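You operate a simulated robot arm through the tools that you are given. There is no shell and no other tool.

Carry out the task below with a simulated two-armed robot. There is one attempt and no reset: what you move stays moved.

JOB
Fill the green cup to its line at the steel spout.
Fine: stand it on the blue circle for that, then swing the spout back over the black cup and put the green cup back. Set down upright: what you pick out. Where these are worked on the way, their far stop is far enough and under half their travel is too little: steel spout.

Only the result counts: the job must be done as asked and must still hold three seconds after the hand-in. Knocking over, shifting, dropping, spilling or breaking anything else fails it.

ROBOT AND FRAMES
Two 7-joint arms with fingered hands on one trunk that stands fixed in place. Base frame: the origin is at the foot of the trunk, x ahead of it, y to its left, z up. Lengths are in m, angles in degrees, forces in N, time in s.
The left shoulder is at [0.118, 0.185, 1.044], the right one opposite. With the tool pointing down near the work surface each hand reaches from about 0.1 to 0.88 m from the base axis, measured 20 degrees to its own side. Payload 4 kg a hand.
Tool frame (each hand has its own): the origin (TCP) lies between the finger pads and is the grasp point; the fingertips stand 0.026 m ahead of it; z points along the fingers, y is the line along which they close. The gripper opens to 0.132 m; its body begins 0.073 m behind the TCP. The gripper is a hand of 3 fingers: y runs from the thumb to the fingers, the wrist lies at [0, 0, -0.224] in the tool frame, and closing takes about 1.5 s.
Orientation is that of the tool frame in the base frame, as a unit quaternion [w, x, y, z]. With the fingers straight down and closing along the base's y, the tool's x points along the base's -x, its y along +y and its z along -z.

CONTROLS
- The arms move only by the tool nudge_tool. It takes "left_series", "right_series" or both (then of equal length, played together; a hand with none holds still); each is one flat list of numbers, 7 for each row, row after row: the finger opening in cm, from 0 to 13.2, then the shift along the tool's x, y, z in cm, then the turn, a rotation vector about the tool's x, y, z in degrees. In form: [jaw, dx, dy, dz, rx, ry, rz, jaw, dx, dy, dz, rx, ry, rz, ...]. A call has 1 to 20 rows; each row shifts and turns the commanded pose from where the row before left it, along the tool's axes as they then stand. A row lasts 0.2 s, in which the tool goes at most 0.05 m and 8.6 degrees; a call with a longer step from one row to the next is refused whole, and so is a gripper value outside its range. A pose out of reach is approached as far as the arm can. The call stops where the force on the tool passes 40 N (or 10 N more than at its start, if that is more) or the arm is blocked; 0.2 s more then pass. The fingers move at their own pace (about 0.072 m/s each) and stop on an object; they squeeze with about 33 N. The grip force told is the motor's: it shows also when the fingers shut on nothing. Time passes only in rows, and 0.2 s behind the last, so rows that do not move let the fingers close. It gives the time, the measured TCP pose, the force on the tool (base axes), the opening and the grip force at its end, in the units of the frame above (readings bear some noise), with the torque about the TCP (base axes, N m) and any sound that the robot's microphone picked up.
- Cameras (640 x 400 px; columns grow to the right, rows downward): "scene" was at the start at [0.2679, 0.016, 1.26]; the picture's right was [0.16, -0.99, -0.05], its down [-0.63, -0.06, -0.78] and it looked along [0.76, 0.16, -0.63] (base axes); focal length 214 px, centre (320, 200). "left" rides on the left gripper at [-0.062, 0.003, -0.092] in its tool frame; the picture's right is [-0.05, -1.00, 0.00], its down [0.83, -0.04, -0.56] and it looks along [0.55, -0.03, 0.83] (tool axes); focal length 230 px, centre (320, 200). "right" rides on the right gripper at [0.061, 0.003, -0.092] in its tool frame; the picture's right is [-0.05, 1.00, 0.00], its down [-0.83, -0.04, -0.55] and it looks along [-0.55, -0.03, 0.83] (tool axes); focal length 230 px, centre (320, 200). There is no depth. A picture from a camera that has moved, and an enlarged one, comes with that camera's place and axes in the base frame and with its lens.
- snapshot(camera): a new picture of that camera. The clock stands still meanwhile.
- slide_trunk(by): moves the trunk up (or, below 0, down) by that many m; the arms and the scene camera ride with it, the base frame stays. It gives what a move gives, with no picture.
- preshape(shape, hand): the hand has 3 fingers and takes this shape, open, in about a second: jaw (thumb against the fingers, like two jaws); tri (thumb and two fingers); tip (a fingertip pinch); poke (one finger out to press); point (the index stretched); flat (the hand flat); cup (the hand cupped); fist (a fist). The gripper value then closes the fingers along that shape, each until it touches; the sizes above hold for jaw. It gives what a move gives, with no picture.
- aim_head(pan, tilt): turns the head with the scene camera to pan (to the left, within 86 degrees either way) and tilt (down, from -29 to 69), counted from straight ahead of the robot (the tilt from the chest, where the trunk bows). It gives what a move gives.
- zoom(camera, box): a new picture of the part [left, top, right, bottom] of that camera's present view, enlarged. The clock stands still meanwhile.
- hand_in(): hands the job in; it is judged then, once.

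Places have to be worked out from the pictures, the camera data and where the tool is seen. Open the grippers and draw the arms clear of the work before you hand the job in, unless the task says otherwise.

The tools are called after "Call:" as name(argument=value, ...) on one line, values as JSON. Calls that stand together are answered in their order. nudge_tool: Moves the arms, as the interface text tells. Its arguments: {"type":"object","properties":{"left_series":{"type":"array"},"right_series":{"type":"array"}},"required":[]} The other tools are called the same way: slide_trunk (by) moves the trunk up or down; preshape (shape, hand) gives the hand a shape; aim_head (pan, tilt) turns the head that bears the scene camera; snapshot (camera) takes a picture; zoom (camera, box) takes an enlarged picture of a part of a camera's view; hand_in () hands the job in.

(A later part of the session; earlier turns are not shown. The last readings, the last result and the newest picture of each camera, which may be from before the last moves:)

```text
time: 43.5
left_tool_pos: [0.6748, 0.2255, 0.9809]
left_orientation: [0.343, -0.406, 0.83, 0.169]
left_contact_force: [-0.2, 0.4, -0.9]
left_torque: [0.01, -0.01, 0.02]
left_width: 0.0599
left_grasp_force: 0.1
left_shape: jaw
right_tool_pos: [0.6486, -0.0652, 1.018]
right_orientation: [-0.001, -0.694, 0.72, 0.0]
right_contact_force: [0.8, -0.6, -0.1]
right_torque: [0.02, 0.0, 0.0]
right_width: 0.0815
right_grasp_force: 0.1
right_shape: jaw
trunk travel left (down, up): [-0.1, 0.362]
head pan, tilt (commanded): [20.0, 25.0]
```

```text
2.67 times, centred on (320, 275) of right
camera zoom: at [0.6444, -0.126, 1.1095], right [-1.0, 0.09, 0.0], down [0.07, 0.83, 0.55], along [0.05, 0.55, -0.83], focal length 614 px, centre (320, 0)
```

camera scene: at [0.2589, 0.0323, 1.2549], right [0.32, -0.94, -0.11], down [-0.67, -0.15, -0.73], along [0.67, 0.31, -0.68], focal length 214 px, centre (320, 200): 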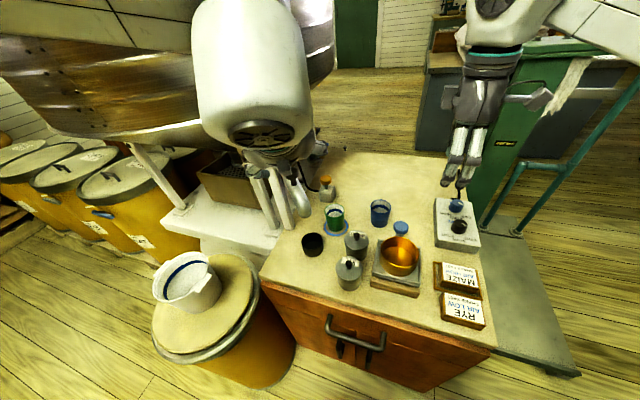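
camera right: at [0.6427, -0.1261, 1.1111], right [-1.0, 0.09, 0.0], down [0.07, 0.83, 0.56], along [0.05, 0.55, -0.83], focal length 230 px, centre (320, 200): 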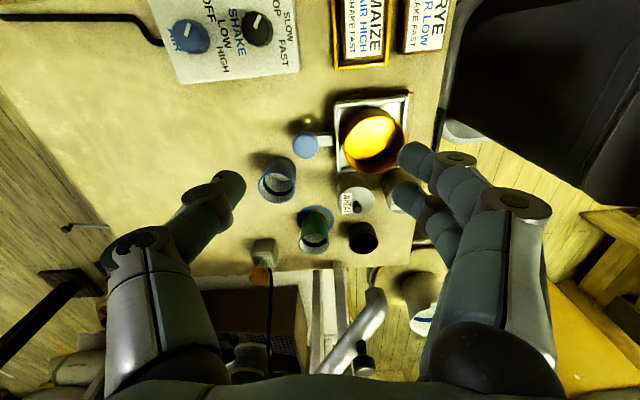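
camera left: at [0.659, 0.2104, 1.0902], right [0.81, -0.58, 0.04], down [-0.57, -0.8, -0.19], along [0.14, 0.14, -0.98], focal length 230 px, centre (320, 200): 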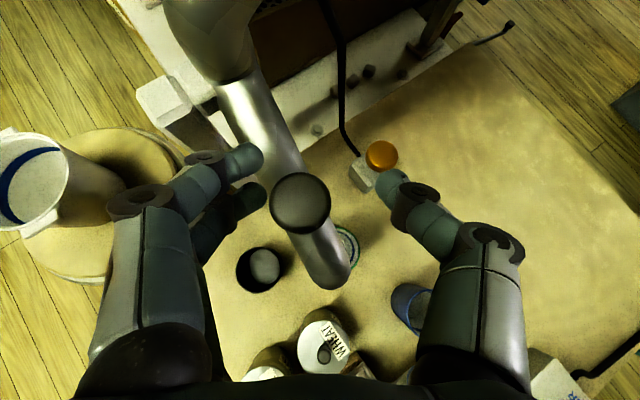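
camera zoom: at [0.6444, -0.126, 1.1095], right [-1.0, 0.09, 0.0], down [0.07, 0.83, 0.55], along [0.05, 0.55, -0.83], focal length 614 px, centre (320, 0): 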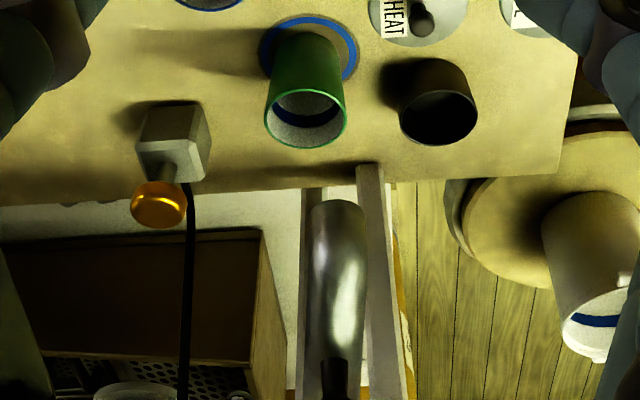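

The spout seems to have moved back about 2 cm. I wait a moment to see whether it moves on its own or was dragged.

Call:
nudge_tool(left_series=[6, 0, 0, 0, 0, 0, 0, 6, 0, 0, 0, 0, 0, 0, 6, 0, 0, 0, 0, 0, 0])

Call:
zoom(camera="right", box=[200, 200, 440, 350])

Call:
zoom(camera="scene", box=[254, 150, 414, 250])

Call:
zoom(camera="left", box=[200, 140, 360, 300])

```text
time: 44.3
left_tool_pos: [0.6754, 0.2244, 0.9825]
left_orientation: [0.343, -0.407, 0.83, 0.168]
left_contact_force: [1.1, 0.3, -0.3]
left_torque: [0.0, -0.01, -0.02]
left_width: 0.06
left_grasp_force: 0.0
left_shape: jaw
right_tool_pos: [0.6483, -0.0668, 1.0185]
right_orientation: [0.0, -0.694, 0.72, 0.0]
right_contact_force: [-0.6, 0.8, -0.1]
right_torque: [-0.02, -0.01, 0.01]
right_width: 0.0815
right_grasp_force: 0.1
right_shape: jaw
trunk travel left (down, up): [-0.1, 0.362]
head pan, tilt (commanded): [20.0, 25.0]
```

```text
2.67 times, centred on (320, 275) of right
camera zoom: at [0.644, -0.1265, 1.1098], right [-1.0, 0.09, 0.0], down [0.07, 0.83, 0.56], along [0.05, 0.55, -0.83], focal length 614 px, centre (320, 0)
```

zoom: 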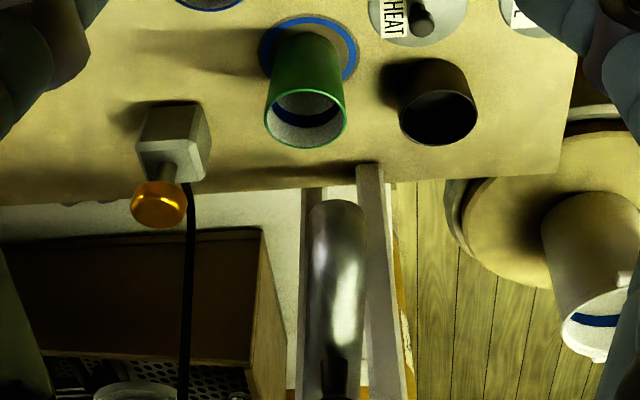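

```text
4.00 times, centred on (334, 200) of scene
camera zoom: at [0.2605, 0.0319, 1.2544], right [0.32, -0.94, -0.11], down [-0.67, -0.14, -0.73], along [0.67, 0.31, -0.68], focal length 858 px, centre (264, 200)
```

zoom: 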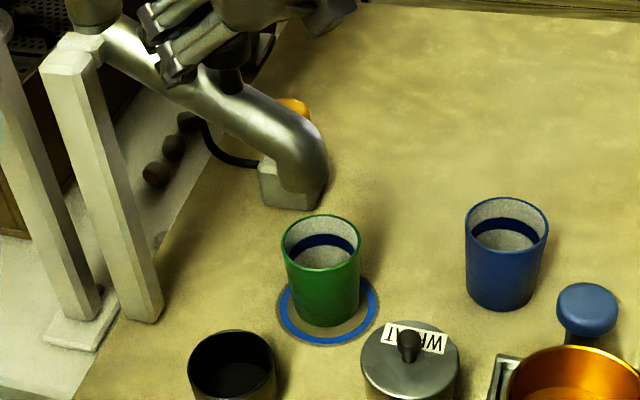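

```text
2.50 times, centred on (280, 220) of left
camera zoom: at [0.6589, 0.2099, 1.091], right [0.81, -0.58, 0.04], down [-0.57, -0.8, -0.19], along [0.14, 0.14, -0.98], focal length 575 px, centre (420, 150)
```

zoom: 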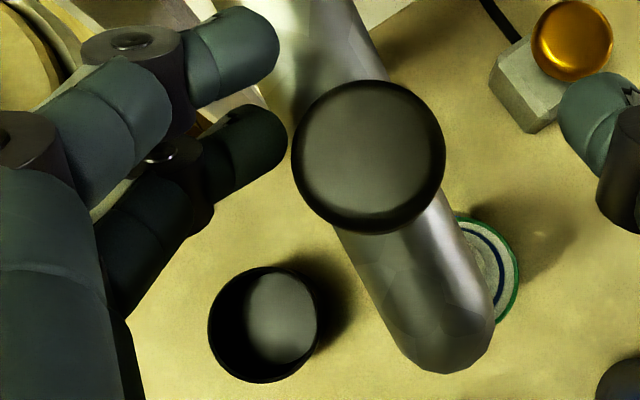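

No spring: it stays put; a finger dragged it while opening. With the open fingers on the knob's near side I push it again in +x to the far stop.

Call:
nudge_tool(left_series=[6, -0.26, -0.47, 0.26, 0, 0, 0, 6, -0.26, -0.47, 0.26, 0, 0, 0, 6, -0.26, -0.47, 0.26, 0, 0, 0, 6, 0, 0, 0, 0, 0, 0])

Call:
zoom(camera="right", box=[200, 200, 440, 350])

Call:
zoom(camera="left", box=[200, 140, 360, 300])

```text
time: 45.3
left_tool_pos: [0.6925, 0.2246, 0.9822]
left_orientation: [0.344, -0.407, 0.829, 0.17]
left_contact_force: [-0.5, 0.4, -0.5]
left_torque: [-0.01, 0.0, -0.01]
left_width: 0.0606
left_grasp_force: 0.1
left_shape: jaw
right_tool_pos: [0.6485, -0.0654, 1.0189]
right_orientation: [0.0, -0.694, 0.72, -0.001]
right_contact_force: [-0.2, -0.7, -0.7]
right_torque: [0.0, -0.02, 0.0]
right_width: 0.0817
right_grasp_force: 0.1
right_shape: jaw
trunk travel left (down, up): [-0.1, 0.362]
head pan, tilt (commanded): [20.0, 25.0]
```

```text
2.67 times, centred on (320, 275) of right
camera zoom: at [0.6439, -0.1265, 1.1099], right [-1.0, 0.09, 0.0], down [0.07, 0.83, 0.56], along [0.05, 0.55, -0.83], focal length 614 px, centre (320, 0)
```

zoom: 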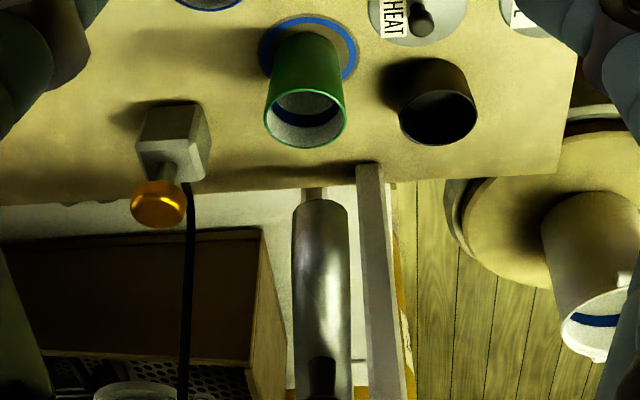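

```text
2.50 times, centred on (280, 220) of left
camera zoom: at [0.6768, 0.2098, 1.0911], right [0.81, -0.58, 0.04], down [-0.57, -0.8, -0.2], along [0.14, 0.14, -0.98], focal length 575 px, centre (420, 150)
```

zoom: 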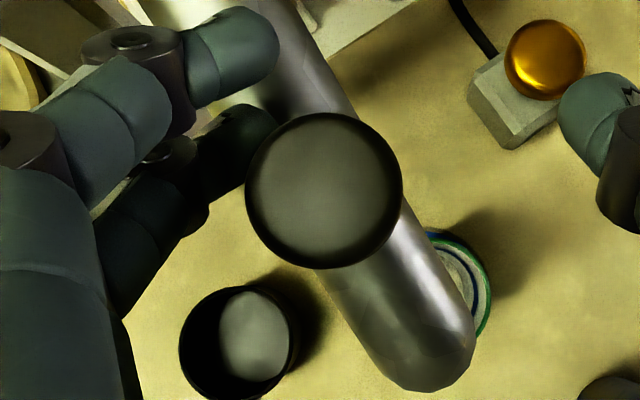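

It follows; about 9 mm at the tip remain. I keep pushing until the stop is felt.

Call:
nudge_tool(left_series=[6, -0.22, -0.4, 0.22, 0, 0, 0, 6, -0.22, -0.4, 0.22, 0, 0, 0, 6, 0, 0, 0, 0, 0, 0])

Call:
zoom(camera="right", box=[200, 200, 440, 350])

Call:
zoom(camera="left", box=[200, 140, 360, 300])

```text
time: 46.1
left_tool_pos: [0.7019, 0.224, 0.982]
left_orientation: [0.343, -0.406, 0.83, 0.169]
left_contact_force: [-0.9, -0.5, 0.9]
left_torque: [0.0, 0.03, 0.0]
left_width: 0.061
left_grasp_force: 0.1
left_shape: jaw
right_tool_pos: [0.6497, -0.0649, 1.0172]
right_orientation: [0.0, -0.694, 0.72, 0.0]
right_contact_force: [0.0, 0.5, 0.5]
right_torque: [-0.04, 0.01, -0.02]
right_width: 0.0813
right_grasp_force: 0.1
right_shape: jaw
trunk travel left (down, up): [-0.1, 0.362]
head pan, tilt (commanded): [20.0, 25.0]
```

```text
2.67 times, centred on (320, 275) of right
camera zoom: at [0.644, -0.1264, 1.1098], right [-1.0, 0.09, 0.0], down [0.07, 0.83, 0.56], along [0.05, 0.55, -0.83], focal length 614 px, centre (320, 0)
```

zoom: 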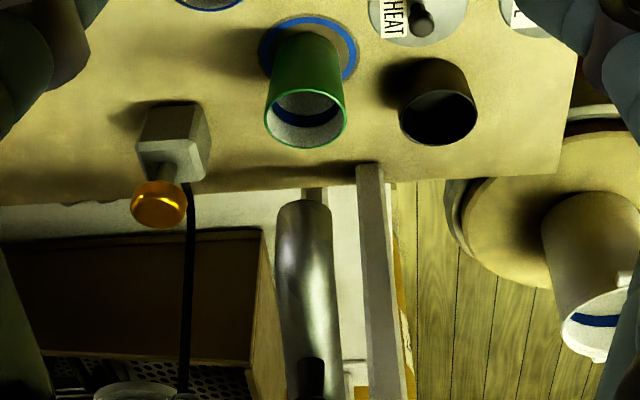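

```text
2.50 times, centred on (280, 220) of left
camera zoom: at [0.687, 0.21, 1.0906], right [0.81, -0.58, 0.04], down [-0.57, -0.8, -0.19], along [0.14, 0.14, -0.98], focal length 575 px, centre (420, 150)
```

zoom: 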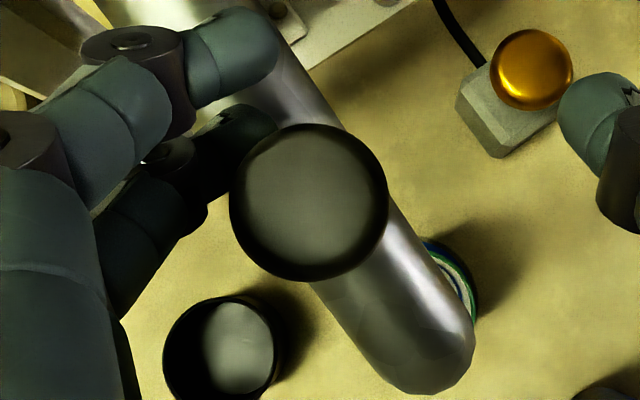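

The tip is about where the stop was. One more 5 mm push to confirm the stop by force.

Call:
nudge_tool(left_series=[6, -0.22, -0.4, 0.22, 0, 0, 0, 6, 0, 0, 0, 0, 0, 0])

Call:
zoom(camera="right", box=[200, 200, 440, 350])

```text
time: 46.7
left_tool_pos: [0.707, 0.2265, 0.9812]
left_orientation: [0.344, -0.406, 0.83, 0.168]
left_contact_force: [-0.9, -0.3, 2.1]
left_torque: [0.04, 0.09, 0.07]
left_width: 0.0606
left_grasp_force: 0.1
left_shape: jaw
right_tool_pos: [0.647, -0.0661, 1.0179]
right_orientation: [0.0, -0.694, 0.72, 0.0]
right_contact_force: [-0.3, 0.4, -0.5]
right_torque: [-0.01, -0.01, -0.02]
right_width: 0.0814
right_grasp_force: 0.1
right_shape: jaw
trunk travel left (down, up): [-0.1, 0.362]
head pan, tilt (commanded): [20.0, 25.0]
```

```text
2.67 times, centred on (320, 275) of right
camera zoom: at [0.6438, -0.1267, 1.1099], right [-1.0, 0.09, 0.0], down [0.07, 0.83, 0.56], along [0.05, 0.55, -0.83], focal length 614 px, centre (320, 0)
```

zoom: 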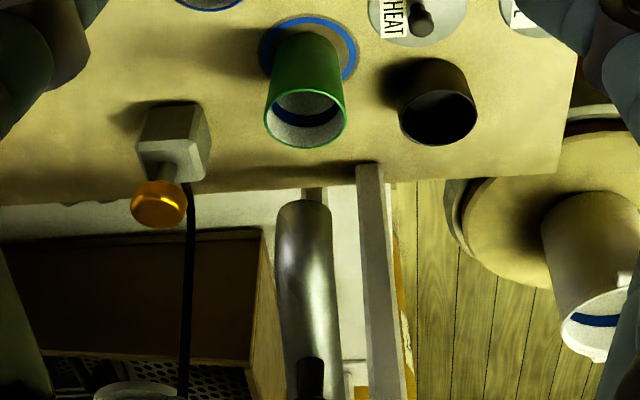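

The spout stays at the stop position. I withdraw the hand in −x first (so no finger hooks under the knob cap), then check.

Call:
nudge_tool(left_series=[6, 0.22, 0.4, -0.22, 0, 0, 0, 6, 0.33, 0.6, -0.33, 0, 0, 0, 6, 0.33, 0.6, -0.33, 0, 0, 0, 6, 0.33, 0.6, -0.33, 0, 0, 0, 6, 0, 0, 0, 0, 0, 0])

Call:
zoom(camera="right", box=[200, 200, 440, 350])

Call:
zoom(camera="left", box=[200, 140, 440, 290])

```text
time: 47.9
left_tool_pos: [0.6807, 0.2256, 0.9812]
left_orientation: [0.343, -0.407, 0.83, 0.168]
left_contact_force: [0.6, 3.2, -0.5]
left_torque: [0.04, -0.01, -0.12]
left_width: 0.062
left_grasp_force: 0.0
left_shape: jaw
right_tool_pos: [0.6484, -0.0646, 1.0176]
right_orientation: [0.0, -0.694, 0.72, 0.0]
right_contact_force: [-0.5, 0.5, -0.3]
right_torque: [0.02, 0.01, -0.01]
right_width: 0.0816
right_grasp_force: 0.0
right_shape: jaw
trunk travel left (down, up): [-0.1, 0.362]
head pan, tilt (commanded): [20.0, 25.0]
```

```text
2.67 times, centred on (320, 275) of right
camera zoom: at [0.6444, -0.1259, 1.1095], right [-1.0, 0.09, 0.0], down [0.07, 0.83, 0.55], along [0.05, 0.55, -0.83], focal length 614 px, centre (320, 0)
```

zoom: 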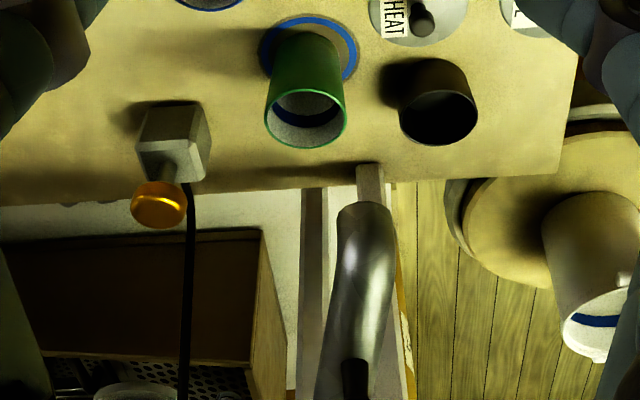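

```text
2.67 times, centred on (320, 215) of left
camera zoom: at [0.6643, 0.2106, 1.0903], right [0.81, -0.58, 0.04], down [-0.57, -0.8, -0.19], along [0.14, 0.14, -0.98], focal length 614 px, centre (320, 160)
```

zoom: 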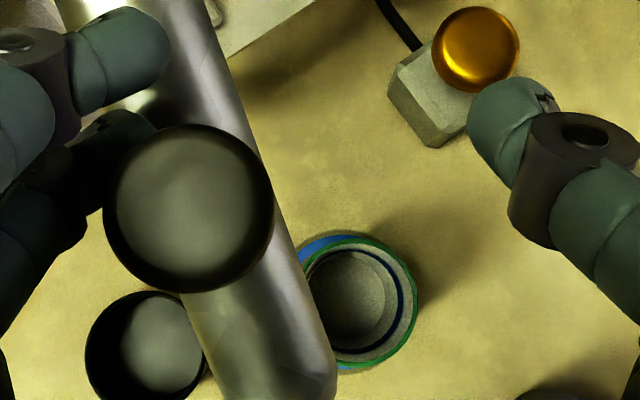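

A finger sits under the knob cap beside the stem, so the spout followed the hand. I slide the hand 1.5 cm toward the pivot (+y) to clear the cap, then lift straight up.

Call:
nudge_tool(left_series=[6, -0.28, 0.31, 0.28, 0, 0, 0, 6, -0.28, 0.31, 0.28, 0, 0, 0, 6, -0.28, 0.31, 0.28, 0, 0, 0, 6, 0, 0, 0, 0, 0, 0])

Call:
zoom(camera="left", box=[200, 140, 440, 290])

Call:
zoom(camera="right", box=[200, 220, 440, 370])

```text
time: 48.9
left_tool_pos: [0.6805, 0.2409, 0.9816]
left_orientation: [0.345, -0.405, 0.83, 0.168]
left_contact_force: [-0.6, -0.3, 0.1]
left_torque: [0.0, -0.01, 0.02]
left_width: 0.0604
left_grasp_force: 0.0
left_shape: jaw
right_tool_pos: [0.6482, -0.0656, 1.0173]
right_orientation: [0.0, -0.694, 0.72, 0.0]
right_contact_force: [0.2, 0.0, -0.2]
right_torque: [0.02, -0.02, 0.0]
right_width: 0.0816
right_grasp_force: 0.0
right_shape: jaw
trunk travel left (down, up): [-0.1, 0.362]
head pan, tilt (commanded): [20.0, 25.0]
```

```text
2.67 times, centred on (320, 215) of left
camera zoom: at [0.6641, 0.2253, 1.0906], right [0.81, -0.58, 0.04], down [-0.57, -0.8, -0.19], along [0.14, 0.14, -0.98], focal length 614 px, centre (320, 160)
```

zoom: 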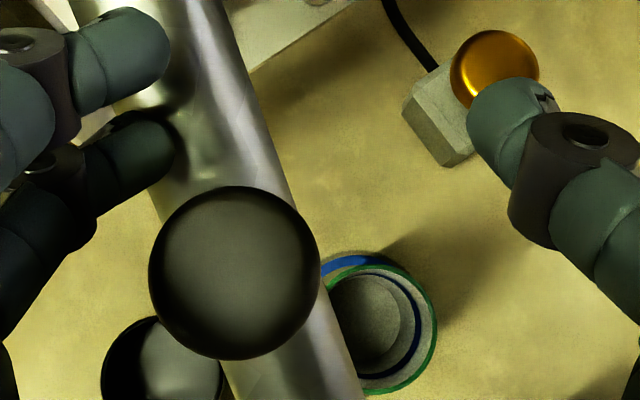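

```text
2.67 times, centred on (320, 295) of right
camera zoom: at [0.6442, -0.1265, 1.1097], right [-1.0, 0.09, 0.0], down [0.07, 0.83, 0.56], along [0.05, 0.55, -0.83], focal length 614 px, centre (320, -53)
```

zoom: 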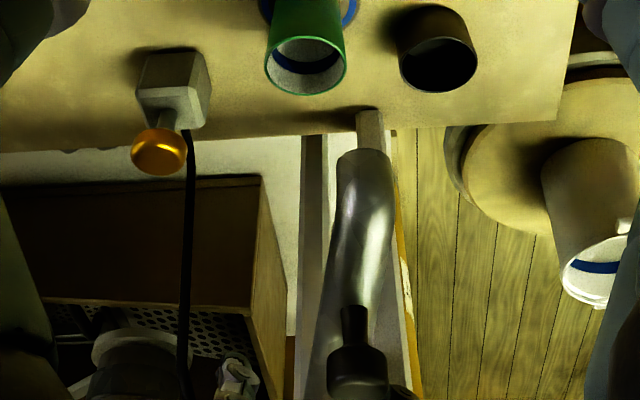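

Clear of the cap with zero force. I lift straight up 6 cm and close the fingers into a pushing tip.

Call:
nudge_tool(left_series=[6, -1.06, 0, -1.06, 0, 0, 0, 6, -1.41, 0, -1.42, 0, 0, 0, 6, -1.77, 0, -1.77, 0, 0, 0, 0, 0, 0, 0, 0, 0, 0, 0, 0, 0, 0, 0, 0, 0, 0, 0, 0, 0, 0, 0, 0, 0, 0, 0, 0, 0, 0, 0])

Call:
snapshot(camera="left")

Call:
snapshot(camera="right")

```text
time: 50.5
left_tool_pos: [0.6791, 0.2394, 1.0412]
left_orientation: [0.344, -0.407, 0.83, 0.168]
left_contact_force: [0.8, -0.6, -0.8]
left_torque: [0.01, 0.0, 0.01]
left_width: 0.0
left_grasp_force: 33.0
left_shape: jaw
right_tool_pos: [0.6477, -0.0655, 1.0177]
right_orientation: [0.0, -0.694, 0.72, -0.001]
right_contact_force: [0.4, 1.1, -0.6]
right_torque: [0.0, -0.04, -0.02]
right_width: 0.0814
right_grasp_force: 0.0
right_shape: jaw
trunk travel left (down, up): [-0.1, 0.362]
head pan, tilt (commanded): [20.0, 25.0]
```

```text
taken
camera left: at [0.664, 0.2251, 1.1506], right [0.81, -0.58, 0.04], down [-0.57, -0.8, -0.19], along [0.14, 0.14, -0.98], focal length 230 px, centre (320, 200)
```

left: 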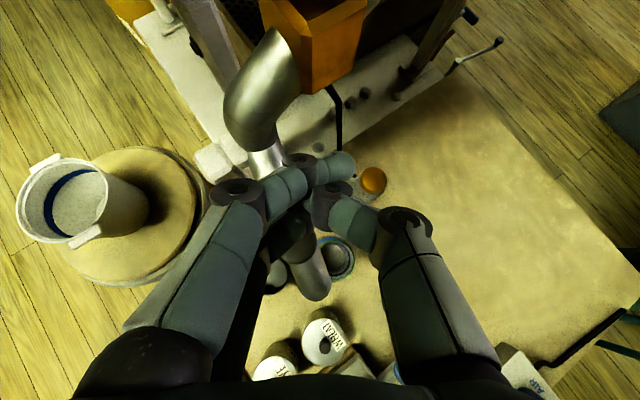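

```text
taken
camera right: at [0.6442, -0.1265, 1.1097], right [-1.0, 0.09, 0.0], down [0.07, 0.83, 0.56], along [0.05, 0.55, -0.83], focal length 230 px, centre (320, 200)
```

right: 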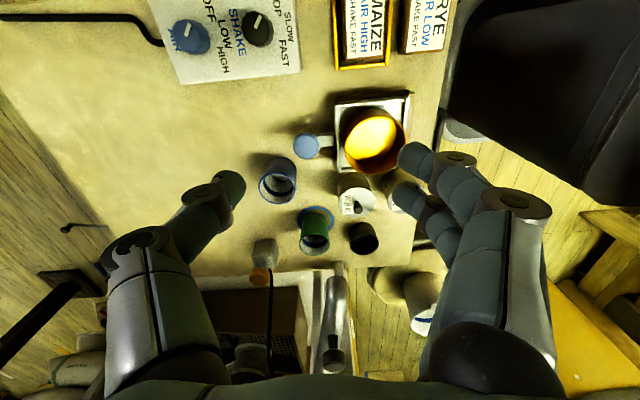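

Fingers are closed into a tip. I move back in −x and yaw the hand to point straight forward, to push the knob from its near side.

Call:
nudge_tool(left_series=[0, 1.74, 3.16, -1.73, 0, 0, 0, 0, 1.74, 3.16, -1.73, 0, 0, 0, 0, 1.74, 3.16, -1.73, 0, 0, 0, 0, 0, 0, 0, 5.25, 0, 5.25, 0, 0, 0, 0, 5.25, 0, 5.25, 0, 0, 0, 0, 5.25, 0, 5.25, 0, 0, 0, 0, 5.25, 0, 5.25, 0, 0, 0, 0, 5.25, 0, 5.25, 0, 0, 0, 0, 5.25, 0, 5.25, 0, 0, 0, 0, 5.25, 0, 5.25, 0, 0, 0, 0, 0, 0, 0])

Call:
snapshot(camera="left")

Call:
snapshot(camera="right")

```text
time: 52.9
left_tool_pos: [0.5597, 0.2393, 1.0421]
left_orientation: [0.382, 0.0, 0.924, 0.0]
left_contact_force: [0.0, 0.9, -0.6]
left_torque: [0.01, 0.0, 0.0]
left_width: 0.0
left_grasp_force: 32.7
left_shape: jaw
right_tool_pos: [0.6484, -0.0665, 1.0183]
right_orientation: [0.0, -0.694, 0.72, 0.0]
right_contact_force: [-0.2, 0.6, 0.5]
right_torque: [0.01, 0.01, 0.01]
right_width: 0.0814
right_grasp_force: 0.1
right_shape: jaw
trunk travel left (down, up): [-0.1, 0.362]
head pan, tilt (commanded): [20.0, 25.0]
```

```text
taken
camera left: at [0.5379, 0.2426, 1.1509], right [0.04, -1.0, 0.04], down [-0.98, -0.04, -0.2], along [0.2, -0.03, -0.98], focal length 230 px, centre (320, 200)
```

left: 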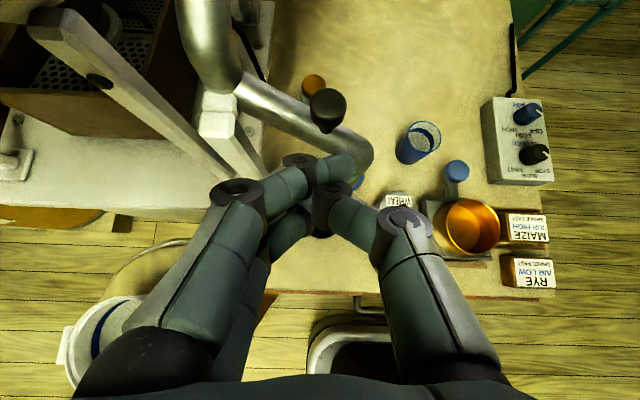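

```text
taken
camera right: at [0.6441, -0.1271, 1.1097], right [-1.0, 0.09, 0.0], down [0.07, 0.83, 0.56], along [0.05, 0.55, -0.83], focal length 230 px, centre (320, 200)
```

right: 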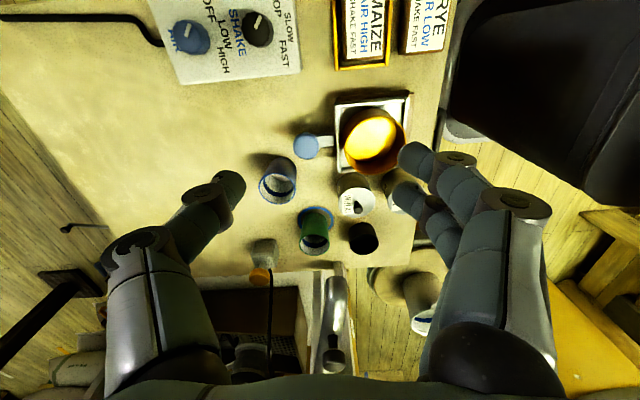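

The hand points straight forward now. I lower it beside the knob's near face, just short of contact.

Call:
nudge_tool(left_series=[0, 0.92, -0.37, 2.5, 0, 0, 0, 0, 0.92, -0.37, 2.5, 0, 0, 0, 0, 0.92, -0.37, 2.5, 0, 0, 0, 0, 0, 0, 0, 0, 0, 0])

Call:
snapshot(camera="left")

Call:
zoom(camera="right", box=[200, 220, 440, 370])

Call:
zoom(camera="scene", box=[254, 150, 414, 250])

```text
time: 53.9
left_tool_pos: [0.5946, 0.2295, 0.9696]
left_orientation: [0.383, -0.001, 0.924, 0.0]
left_contact_force: [-0.9, 0.4, -0.1]
left_torque: [0.02, -0.04, -0.01]
left_width: 0.0
left_grasp_force: 32.7
left_shape: jaw
right_tool_pos: [0.648, -0.0662, 1.0182]
right_orientation: [-0.001, -0.693, 0.721, 0.0]
right_contact_force: [-0.1, -0.3, -0.5]
right_torque: [0.01, -0.03, 0.0]
right_width: 0.0812
right_grasp_force: 0.1
right_shape: jaw
trunk travel left (down, up): [-0.1, 0.362]
head pan, tilt (commanded): [20.0, 25.0]
```

```text
taken
camera left: at [0.5714, 0.2328, 1.0785], right [0.04, -1.0, 0.04], down [-0.98, -0.05, -0.2], along [0.2, -0.03, -0.98], focal length 230 px, centre (320, 200)
```

left: 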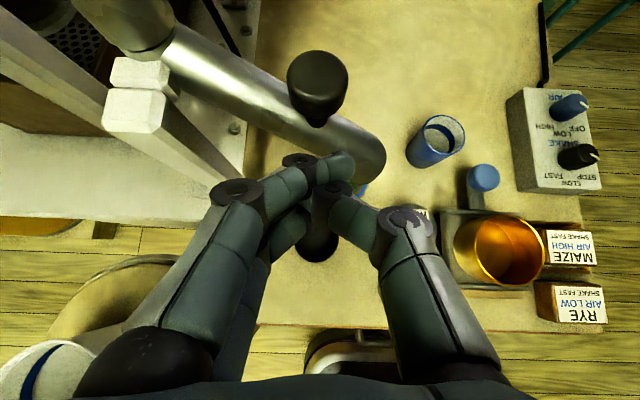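

```text
2.67 times, centred on (320, 295) of right
camera zoom: at [0.6436, -0.1262, 1.1102], right [-1.0, 0.09, 0.0], down [0.07, 0.83, 0.55], along [0.05, 0.55, -0.83], focal length 614 px, centre (320, -53)
```

zoom: 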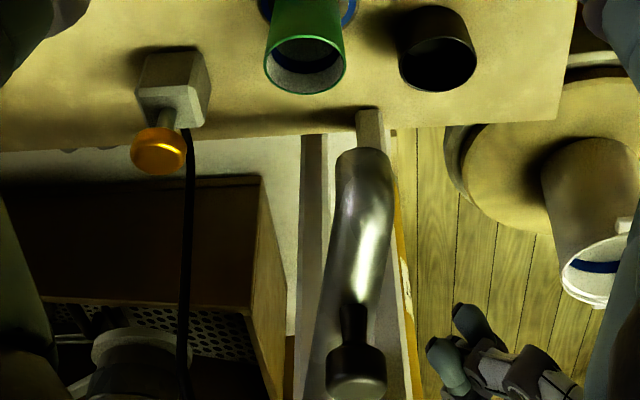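

```text
4.00 times, centred on (334, 200) of scene
camera zoom: at [0.26, 0.0322, 1.2545], right [0.32, -0.94, -0.11], down [-0.67, -0.14, -0.73], along [0.67, 0.31, -0.68], focal length 858 px, centre (264, 200)
```

zoom: 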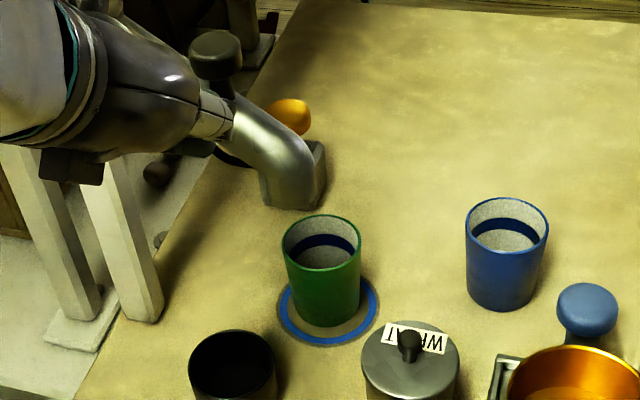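

The fingertips are level with the knob, ~4–5 cm short in x. I push forward in +x in small rows.

Call:
nudge_tool(left_series=[0, -1.06, 0, 1.06, 0, 0, 0, 0, -1.06, 0, 1.06, 0, 0, 0, 0, -0.7, 0, 0.7, 0, 0, 0, 0, -0.5, 0, 0.5, 0, 0, 0, 0, 0, 0, 0, 0, 0, 0])

Call:
zoom(camera="right", box=[200, 220, 440, 370])

Call:
snapshot(camera="left")

```text
time: 55.1
left_tool_pos: [0.6407, 0.229, 0.9689]
left_orientation: [0.382, -0.001, 0.924, 0.001]
left_contact_force: [-1.4, 0.1, -0.3]
left_torque: [0.0, 0.03, -0.06]
left_width: 0.0
left_grasp_force: 32.6
left_shape: jaw
right_tool_pos: [0.6494, -0.0666, 1.0176]
right_orientation: [0.0, -0.694, 0.72, 0.0]
right_contact_force: [0.6, 0.3, 0.7]
right_torque: [0.02, 0.04, 0.01]
right_width: 0.0817
right_grasp_force: 0.0
right_shape: jaw
trunk travel left (down, up): [-0.1, 0.362]
head pan, tilt (commanded): [20.0, 25.0]
```

```text
2.67 times, centred on (320, 295) of right
camera zoom: at [0.644, -0.1264, 1.1099], right [-1.0, 0.09, 0.0], down [0.07, 0.83, 0.56], along [0.05, 0.55, -0.83], focal length 614 px, centre (320, -53)
```

zoom: 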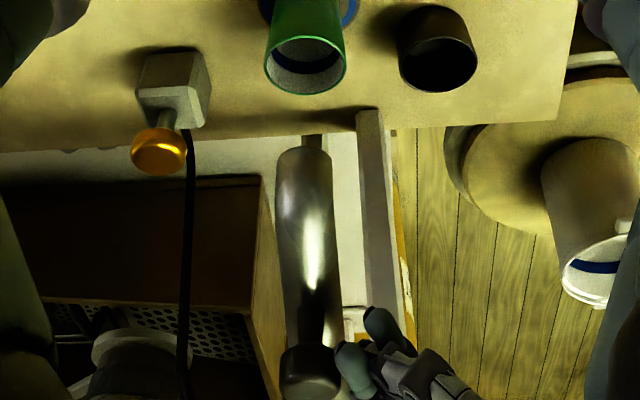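

```text
taken
camera left: at [0.6189, 0.2327, 1.078], right [0.04, -1.0, 0.04], down [-0.98, -0.05, -0.19], along [0.2, -0.03, -0.98], focal length 230 px, centre (320, 200)
```

left: 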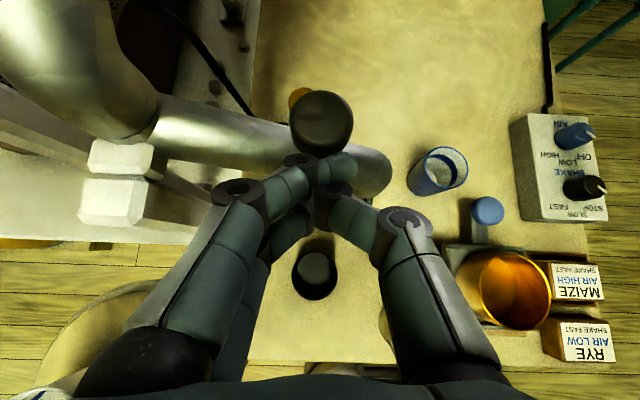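

The spout swung to nearly the stop. One more gentle push to confirm, then I'll withdraw in −x.

Call:
nudge_tool(left_series=[0, -0.25, 0, 0.25, 0, 0, 0, 0, -0.25, 0, 0.25, 0, 0, 0, 0, 0, 0, 0, 0, 0, 0])

Call:
zoom(camera="right", box=[200, 220, 440, 370])

```text
time: 55.9
left_tool_pos: [0.646, 0.2285, 0.9688]
left_orientation: [0.382, -0.002, 0.924, 0.001]
left_contact_force: [-16.3, -2.4, -3.1]
left_torque: [0.03, -0.01, -0.08]
left_width: 0.0001
left_grasp_force: 32.6
left_shape: jaw
right_tool_pos: [0.6475, -0.0649, 1.0185]
right_orientation: [0.0, -0.693, 0.721, 0.0]
right_contact_force: [-0.7, -0.9, 0.5]
right_torque: [0.0, -0.01, -0.02]
right_width: 0.0818
right_grasp_force: 0.0
right_shape: jaw
trunk travel left (down, up): [-0.1, 0.362]
head pan, tilt (commanded): [20.0, 25.0]
```

```text
2.67 times, centred on (320, 295) of right
camera zoom: at [0.6422, -0.1265, 1.1108], right [-1.0, 0.09, 0.0], down [0.07, 0.83, 0.56], along [0.05, 0.55, -0.83], focal length 614 px, centre (320, -53)
```

zoom: 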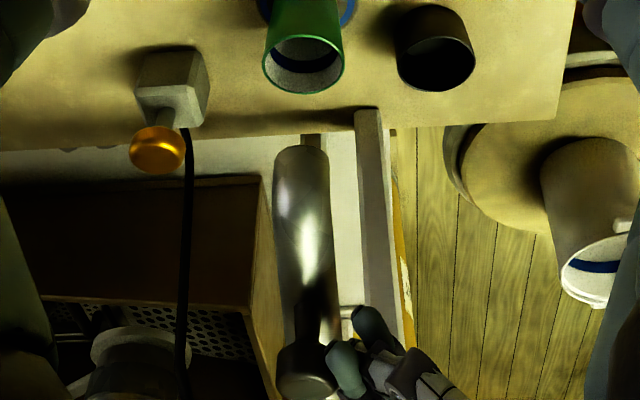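

The stop is felt (16 N, no further travel). I withdraw in −x and verify the spout stays.

Call:
nudge_tool(left_series=[0, 0.35, 0, -0.35, 0, 0, 0, 0, 1.06, 0, -1.06, 0, 0, 0, 0, 1.41, 0, -1.41, 0, 0, 0, 0, 1.41, 0, -1.41, 0, 0, 0, 0, 0, 0, 0, 0, 0, 0])

Call:
zoom(camera="right", box=[200, 200, 440, 350])

Call:
zoom(camera="scene", box=[254, 150, 414, 250])

Call:
snapshot(camera="left")

```text
time: 57.1
left_tool_pos: [0.5889, 0.2283, 0.9694]
left_orientation: [0.382, -0.002, 0.924, 0.001]
left_contact_force: [-0.3, 1.2, -0.6]
left_torque: [0.0, 0.01, 0.04]
left_width: 0.0002
left_grasp_force: 33.0
left_shape: jaw
right_tool_pos: [0.6496, -0.0655, 1.0174]
right_orientation: [-0.001, -0.694, 0.72, 0.0]
right_contact_force: [-0.1, -0.6, -0.2]
right_torque: [0.04, 0.0, 0.0]
right_width: 0.0814
right_grasp_force: 0.1
right_shape: jaw
trunk travel left (down, up): [-0.1, 0.362]
head pan, tilt (commanded): [20.0, 25.0]
```

```text
2.67 times, centred on (320, 275) of right
camera zoom: at [0.6444, -0.1266, 1.1095], right [-1.0, 0.09, 0.0], down [0.07, 0.83, 0.56], along [0.05, 0.55, -0.83], focal length 614 px, centre (320, 0)
```

zoom: 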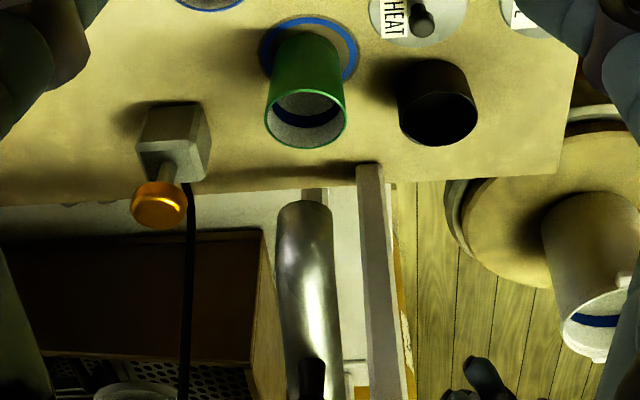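

```text
4.00 times, centred on (334, 200) of scene
camera zoom: at [0.2609, 0.0318, 1.2542], right [0.32, -0.94, -0.11], down [-0.67, -0.14, -0.73], along [0.67, 0.31, -0.68], focal length 858 px, centre (264, 200)
```

zoom: 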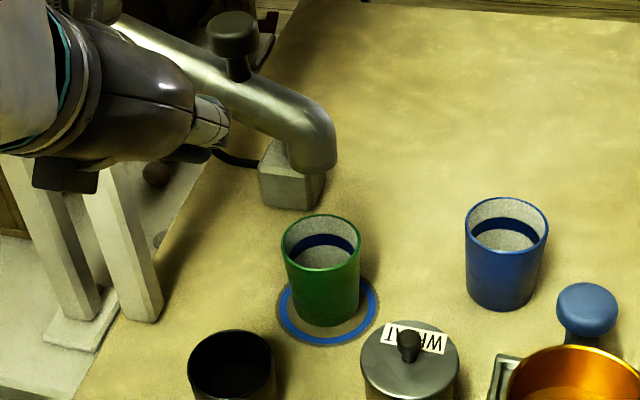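

```text
taken
camera left: at [0.5664, 0.2324, 1.0781], right [0.04, -1.0, 0.04], down [-0.98, -0.05, -0.19], along [0.2, -0.03, -0.98], focal length 230 px, centre (320, 200)
```

left: 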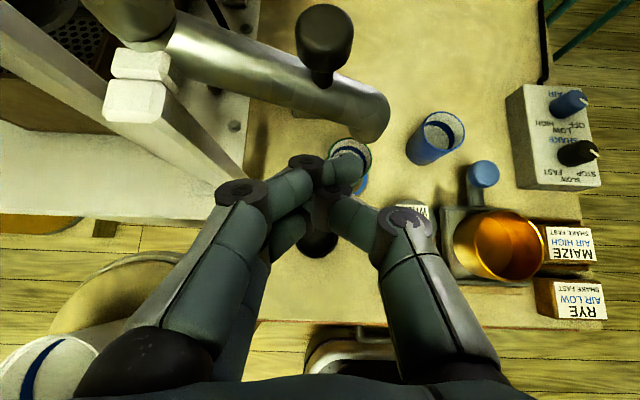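

The spout stays at its far stop over the cup. Now for the button: I first move the right hand further right to make room, then bring the closed left fingers up, right and around, yawed 60° to come at the button from the right of the spout.

Call:
nudge_tool(right_series=[8.2, 3.3, 0, -0.8, 0, 0, 0, 8.2, 3.3, 0, -0.8, 0, 0, 0, 8.2, 3.3, 0, -0.8, 0, 0, 0, 8.2, 3.1, 0, -0.8, 0, 0, 0, 8.2, 0, 0, 0, 0, 0, 0], left_series=[0, -2.83, 0, -2.83, 0, 0, 0, 0, -2.83, 0, -2.83, 0, 0, 0, 0, -2.83, 0, -2.83, 0, 0, 0, 0, 0, -4, 0, 0, 0, 0, 0, 0, -4, 0, 0, 0, 0])

Call:
nudge_tool(left_series=[0, 0, 0, 0, -5.3, 0, -5.3, 0, 0, 0, 0, -5.3, 0, -5.3, 0, 0, 0, 0, -5.3, 0, -5.3, 0, 0, 0, 0, -5.3, 0, -5.3, 0, 0, 0, 0, -5.3, 0, -5.3, 0, 0, 0, 0, -5.3, 0, -5.3, 0, 0, 0, 0, -5.3, 0, -5.3, 0, 0, 0, 0, -5.3, 0, -5.3, 0, 0, 0, 0, 0, 0, 0])

Call:
snapshot(camera="right")

Call:
snapshot(camera="scene")

```text
time: 58.3
left_tool_pos: [0.588, 0.147, 1.0893]
left_orientation: [0.382, -0.001, 0.924, 0.0]
left_contact_force: [-0.1, -0.3, 0.5]
left_torque: [0.01, 0.01, -0.03]
left_width: 0.0002
left_grasp_force: 33.5
left_shape: jaw
right_tool_pos: [0.6449, -0.1964, 1.0494]
right_orientation: [0.0, -0.694, 0.72, 0.001]
right_contact_force: [-0.2, 0.1, 0.0]
right_torque: [0.01, 0.01, -0.03]
right_width: 0.0811
right_grasp_force: 0.0
right_shape: jaw
trunk travel left (down, up): [-0.1, 0.362]
head pan, tilt (commanded): [20.0, 25.0]
```

```text
time: 60.3
left_tool_pos: [0.5722, 0.2121, 1.0775]
left_orientation: [0.331, -0.463, 0.8, 0.19]
left_contact_force: [-0.8, -1.3, -0.5]
left_torque: [-0.01, 0.04, 0.0]
left_width: 0.0
left_grasp_force: 32.7
left_shape: jaw
left hand out of reach, approached as far as the arm can: row 5, 6, 7, 8
right_tool_pos: [0.6429, -0.1954, 1.0494]
right_orientation: [0.0, -0.694, 0.72, 0.0]
right_contact_force: [0.4, -1.1, 0.3]
right_torque: [-0.01, 0.02, -0.03]
right_width: 0.0812
right_grasp_force: 0.1
right_shape: jaw
trunk travel left (down, up): [-0.1, 0.362]
head pan, tilt (commanded): [20.0, 25.0]
```

```text
taken
camera right: at [0.6387, -0.2566, 1.1421], right [-1.0, 0.09, 0.0], down [0.07, 0.83, 0.56], along [0.05, 0.55, -0.83], focal length 230 px, centre (320, 200)
```

right: 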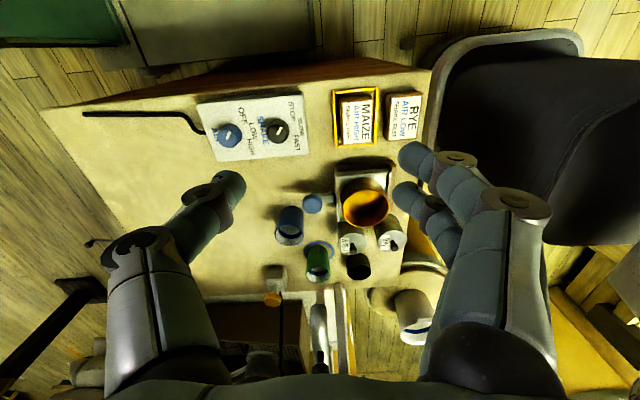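

```text
taken
camera scene: at [0.2603, 0.0317, 1.2545], right [0.32, -0.94, -0.11], down [-0.67, -0.14, -0.73], along [0.67, 0.31, -0.68], focal length 214 px, centre (320, 200)
```

scene: 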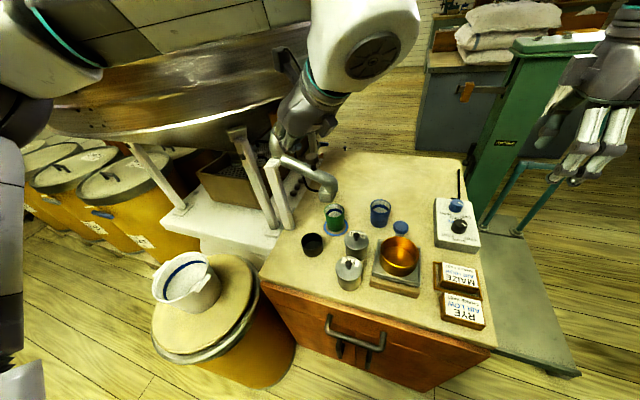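

With the yaw the arm hit a limit near the body, though orientation is reached. I move forward toward a point right of the spout and see if it frees up.

Call:
nudge_tool(left_series=[0, 0.19, -4.06, 1.16, 0, 0, 0, 0, 0.19, -4.06, 1.16, 0, 0, 0, 0, 0.19, -4.06, 1.16, 0, 0, 0, 0, 0.19, -4.06, 1.16, 0, 0, 0, 0, 0.19, -4.06, 1.16, 0, 0, 0, 0, 0, 0, 0, 0, 0, 0])

Call:
snapshot(camera="left")

Call:
snapshot(camera="scene")

Call:
snapshot(camera="right")

```text
time: 61.7
left_tool_pos: [0.6768, 0.2397, 1.0287]
left_orientation: [0.332, -0.462, 0.8, 0.19]
left_contact_force: [0.2, -0.8, -0.9]
left_torque: [0.04, 0.01, 0.03]
left_width: 0.0
left_grasp_force: 32.9
left_shape: jaw
left hand out of reach, approached as far as the arm can: row 1, 2, 3, 4, 5
right_tool_pos: [0.6439, -0.1958, 1.0499]
right_orientation: [0.001, -0.694, 0.72, 0.0]
right_contact_force: [0.0, 0.1, 0.1]
right_torque: [0.01, 0.01, 0.01]
right_width: 0.0814
right_grasp_force: 0.0
right_shape: jaw
trunk travel left (down, up): [-0.1, 0.362]
head pan, tilt (commanded): [20.0, 25.0]
```

```text
taken
camera left: at [0.6627, 0.2233, 1.1377], right [0.88, -0.47, 0.04], down [-0.45, -0.87, -0.19], along [0.12, 0.15, -0.98], focal length 230 px, centre (320, 200)
```

left: 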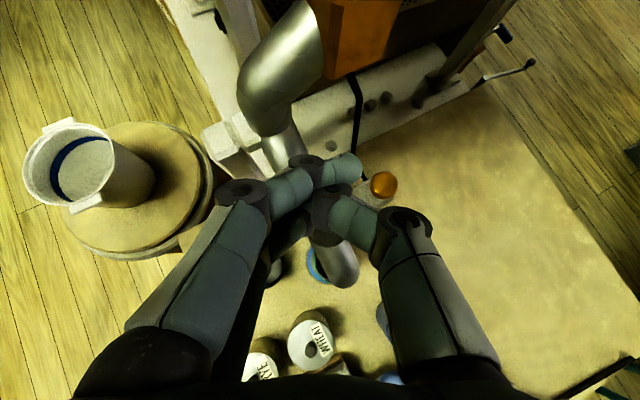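

```text
taken
camera scene: at [0.2605, 0.0319, 1.2544], right [0.32, -0.94, -0.11], down [-0.67, -0.14, -0.73], along [0.67, 0.31, -0.68], focal length 214 px, centre (320, 200)
```

scene: 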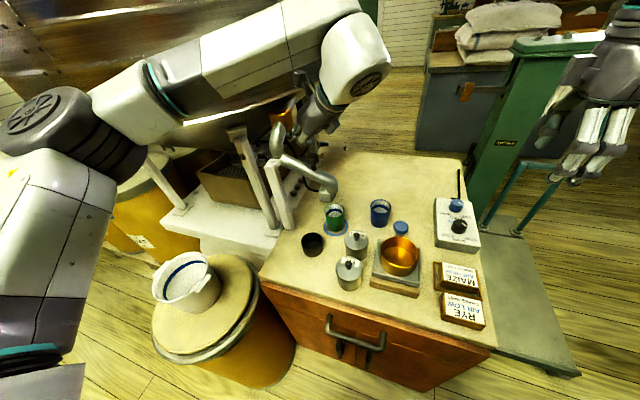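

```text
taken
camera right: at [0.6389, -0.2563, 1.142], right [-1.0, 0.09, 0.0], down [0.07, 0.83, 0.56], along [0.05, 0.55, -0.83], focal length 230 px, centre (320, 200)
```

right: 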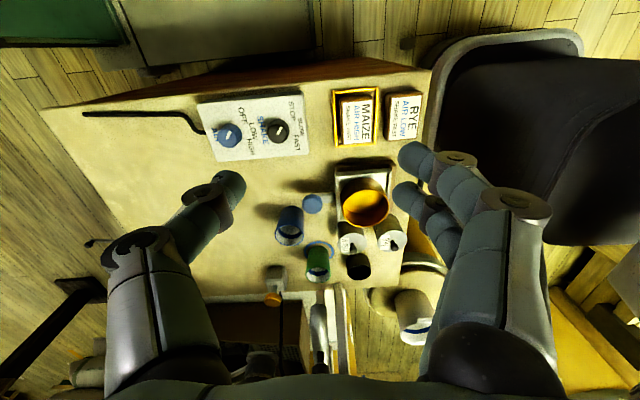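

That orientation can't get right of the spout. I'll instead press with the tool pointing straight down, wrist high above the spout: first lift and back off from the knob.

Call:
nudge_tool(left_series=[0, -2.36, 0, -2.36, 0, 0, 0, 0, -2.36, 0, -2.36, 0, 0, 0, 0, -2.36, 0, -2.36, 0, 0, 0, 0, 1.41, 3.46, -1.41, 0, 0, 0, 0, 1.41, 3.46, -1.41, 0, 0, 0, 0, 1.41, 3.46, -1.41, 0, 0, 0, 0, 0, 0, 0, 5.3, 0, 5.3, 0, 0, 0, 0, 5.3, 0, 5.3, 0, 0, 0, 0, 5.3, 0, 5.3, 0, 0, 0, 0, 5.3, 0, 5.3, 0, 0, 0, 0, 5.3, 0, 5.3, 0, 0, 0, 0, 5.3, 0, 5.3, 0, 0, 0, 0, 5.3, 0, 5.3, 0, 0, 0, 0, 5.3, 0, 5.3, 0, 0, 0, 0, 0, 0, 0])

Call:
zoom(camera="scene", box=[254, 150, 414, 250])

```text
time: 64.9
left_tool_pos: [0.5454, 0.2567, 1.1233]
left_orientation: [0.382, 0.0, 0.924, 0.001]
left_contact_force: [0.5, -0.2, -0.1]
left_torque: [0.0, 0.0, 0.0]
left_width: 0.0
left_grasp_force: 33.1
left_shape: jaw
left hand out of reach, approached as far as the arm can: row 1, 2, 3
right_tool_pos: [0.6433, -0.1969, 1.0503]
right_orientation: [0.0, -0.694, 0.72, 0.0]
right_contact_force: [0.2, 0.1, 0.4]
right_torque: [0.05, -0.03, 0.0]
right_width: 0.0816
right_grasp_force: 0.0
right_shape: jaw
trunk travel left (down, up): [-0.1, 0.362]
head pan, tilt (commanded): [20.0, 25.0]
```

```text
4.00 times, centred on (334, 200) of scene
camera zoom: at [0.2604, 0.0313, 1.2544], right [0.32, -0.94, -0.11], down [-0.67, -0.14, -0.73], along [0.67, 0.31, -0.68], focal length 858 px, centre (264, 200)
```

zoom: 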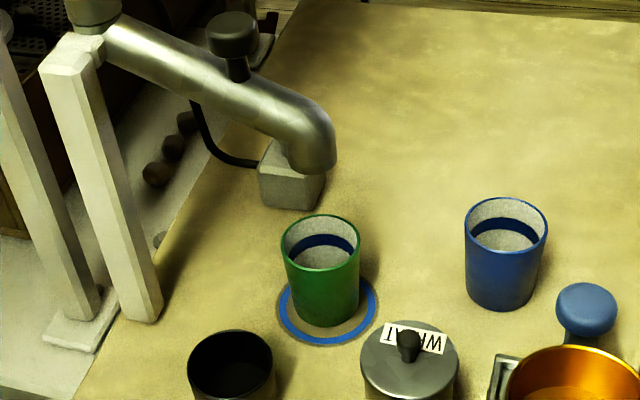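

Hand is clear, spout and cup unmoved. I straighten the left tool to point down, yaw it −90° so its side boxes lie along y, and raise the trunk 15 cm for forearm clearance over the spout.

Call:
nudge_tool(left_series=[0, 0, 0, 0, 0, 7.5, 0, 0, 0, 0, 0, 0, 7.5, 0, 0, 0, 0, 0, 0, 7.5, 0, 0, 0, 0, 0, 0, 7.5, 0, 0, 0, 0, 0, 0, 7.5, 0, 0, 0, 0, 0, 0, 7.5, 0, 0, 0, 0, 0, 0, 0, 7.5, 0, 0, 0, 0, 0, 0, 7.5, 0, 0, 0, 0, 0, 0, 7.5, 0, 0, 0, 0, 0, 0, 7.5, 0, 0, 0, 0, 0, 0, 7.5, 0, 0, 0, 0, 0, 0, 7.5, 0, 0, 0, 0, 0, 0, 7.5, 0, 0, 0, 0, 0, 0, 7.5, 0, 0, 0, 0, 0, 0, 7.5, 0, 0, 0, 0, 0, 0, 7.5, 0, 0, 0, 0, 0, 0, 7.5, 0, 0, 0, 0, 0, 0, 7.5])

Call:
slide_trunk(by=0.15)

Call:
snapshot(camera="scene")

Call:
snapshot(camera="left")

Call:
snapshot(camera="right")

```text
time: 68.7
left_tool_pos: [0.5455, 0.2589, 1.1225]
left_orientation: [0.001, 0.707, 0.707, 0.0]
left_contact_force: [0.3, 0.5, 0.2]
left_torque: [-0.02, -0.02, -0.04]
left_width: 0.0
left_grasp_force: 32.7
left_shape: jaw
right_tool_pos: [0.6429, -0.1947, 1.0495]
right_orientation: [0.0, -0.694, 0.72, 0.001]
right_contact_force: [-0.4, -0.5, 0.7]
right_torque: [0.0, 0.03, -0.01]
right_width: 0.0816
right_grasp_force: 0.1
right_shape: jaw
trunk travel left (down, up): [-0.1, 0.362]
head pan, tilt (commanded): [20.0, 25.0]
```

```text
time: 70.5
left_tool_pos: [0.5467, 0.2594, 1.2735]
left_orientation: [0.0, 0.706, 0.709, 0.0]
left_contact_force: [0.4, -0.4, 0.2]
left_torque: [-0.02, -0.03, 0.0]
left_width: 0.0
left_grasp_force: 32.6
left_shape: jaw
right_tool_pos: [0.6435, -0.1958, 1.1997]
right_orientation: [-0.001, -0.693, 0.721, 0.001]
right_contact_force: [-1.0, -1.1, 0.2]
right_torque: [-0.01, 0.02, 0.04]
right_width: 0.0812
right_grasp_force: 0.0
right_shape: jaw
trunk travel left (down, up): [-0.25, 0.212]
head pan, tilt (commanded): [20.0, 25.0]
```

```text
taken
camera scene: at [0.1437, 0.0319, 1.4549], right [0.34, -0.94, -0.04], down [-0.5, -0.14, -0.85], along [0.8, 0.31, -0.52], focal length 214 px, centre (320, 200)
```

scene: 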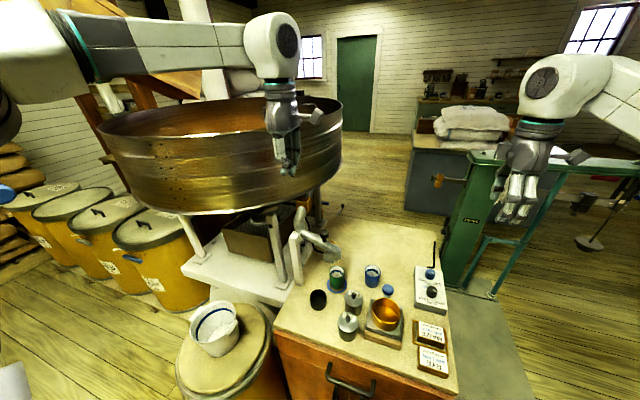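

```text
taken
camera left: at [0.5494, 0.198, 1.3651], right [-1.0, -0.05, 0.0], down [-0.05, 0.83, 0.56], along [-0.03, 0.55, -0.83], focal length 230 px, centre (320, 200)
```

left: 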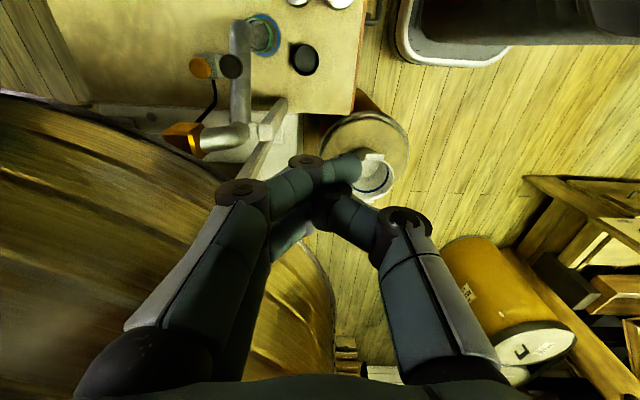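

```text
taken
camera right: at [0.6392, -0.2563, 1.2909], right [-1.0, 0.09, 0.0], down [0.08, 0.83, 0.55], along [0.05, 0.55, -0.83], focal length 230 px, centre (320, 200)
```

right: 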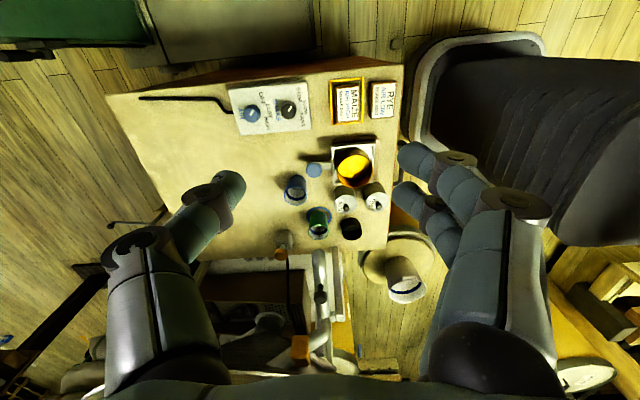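

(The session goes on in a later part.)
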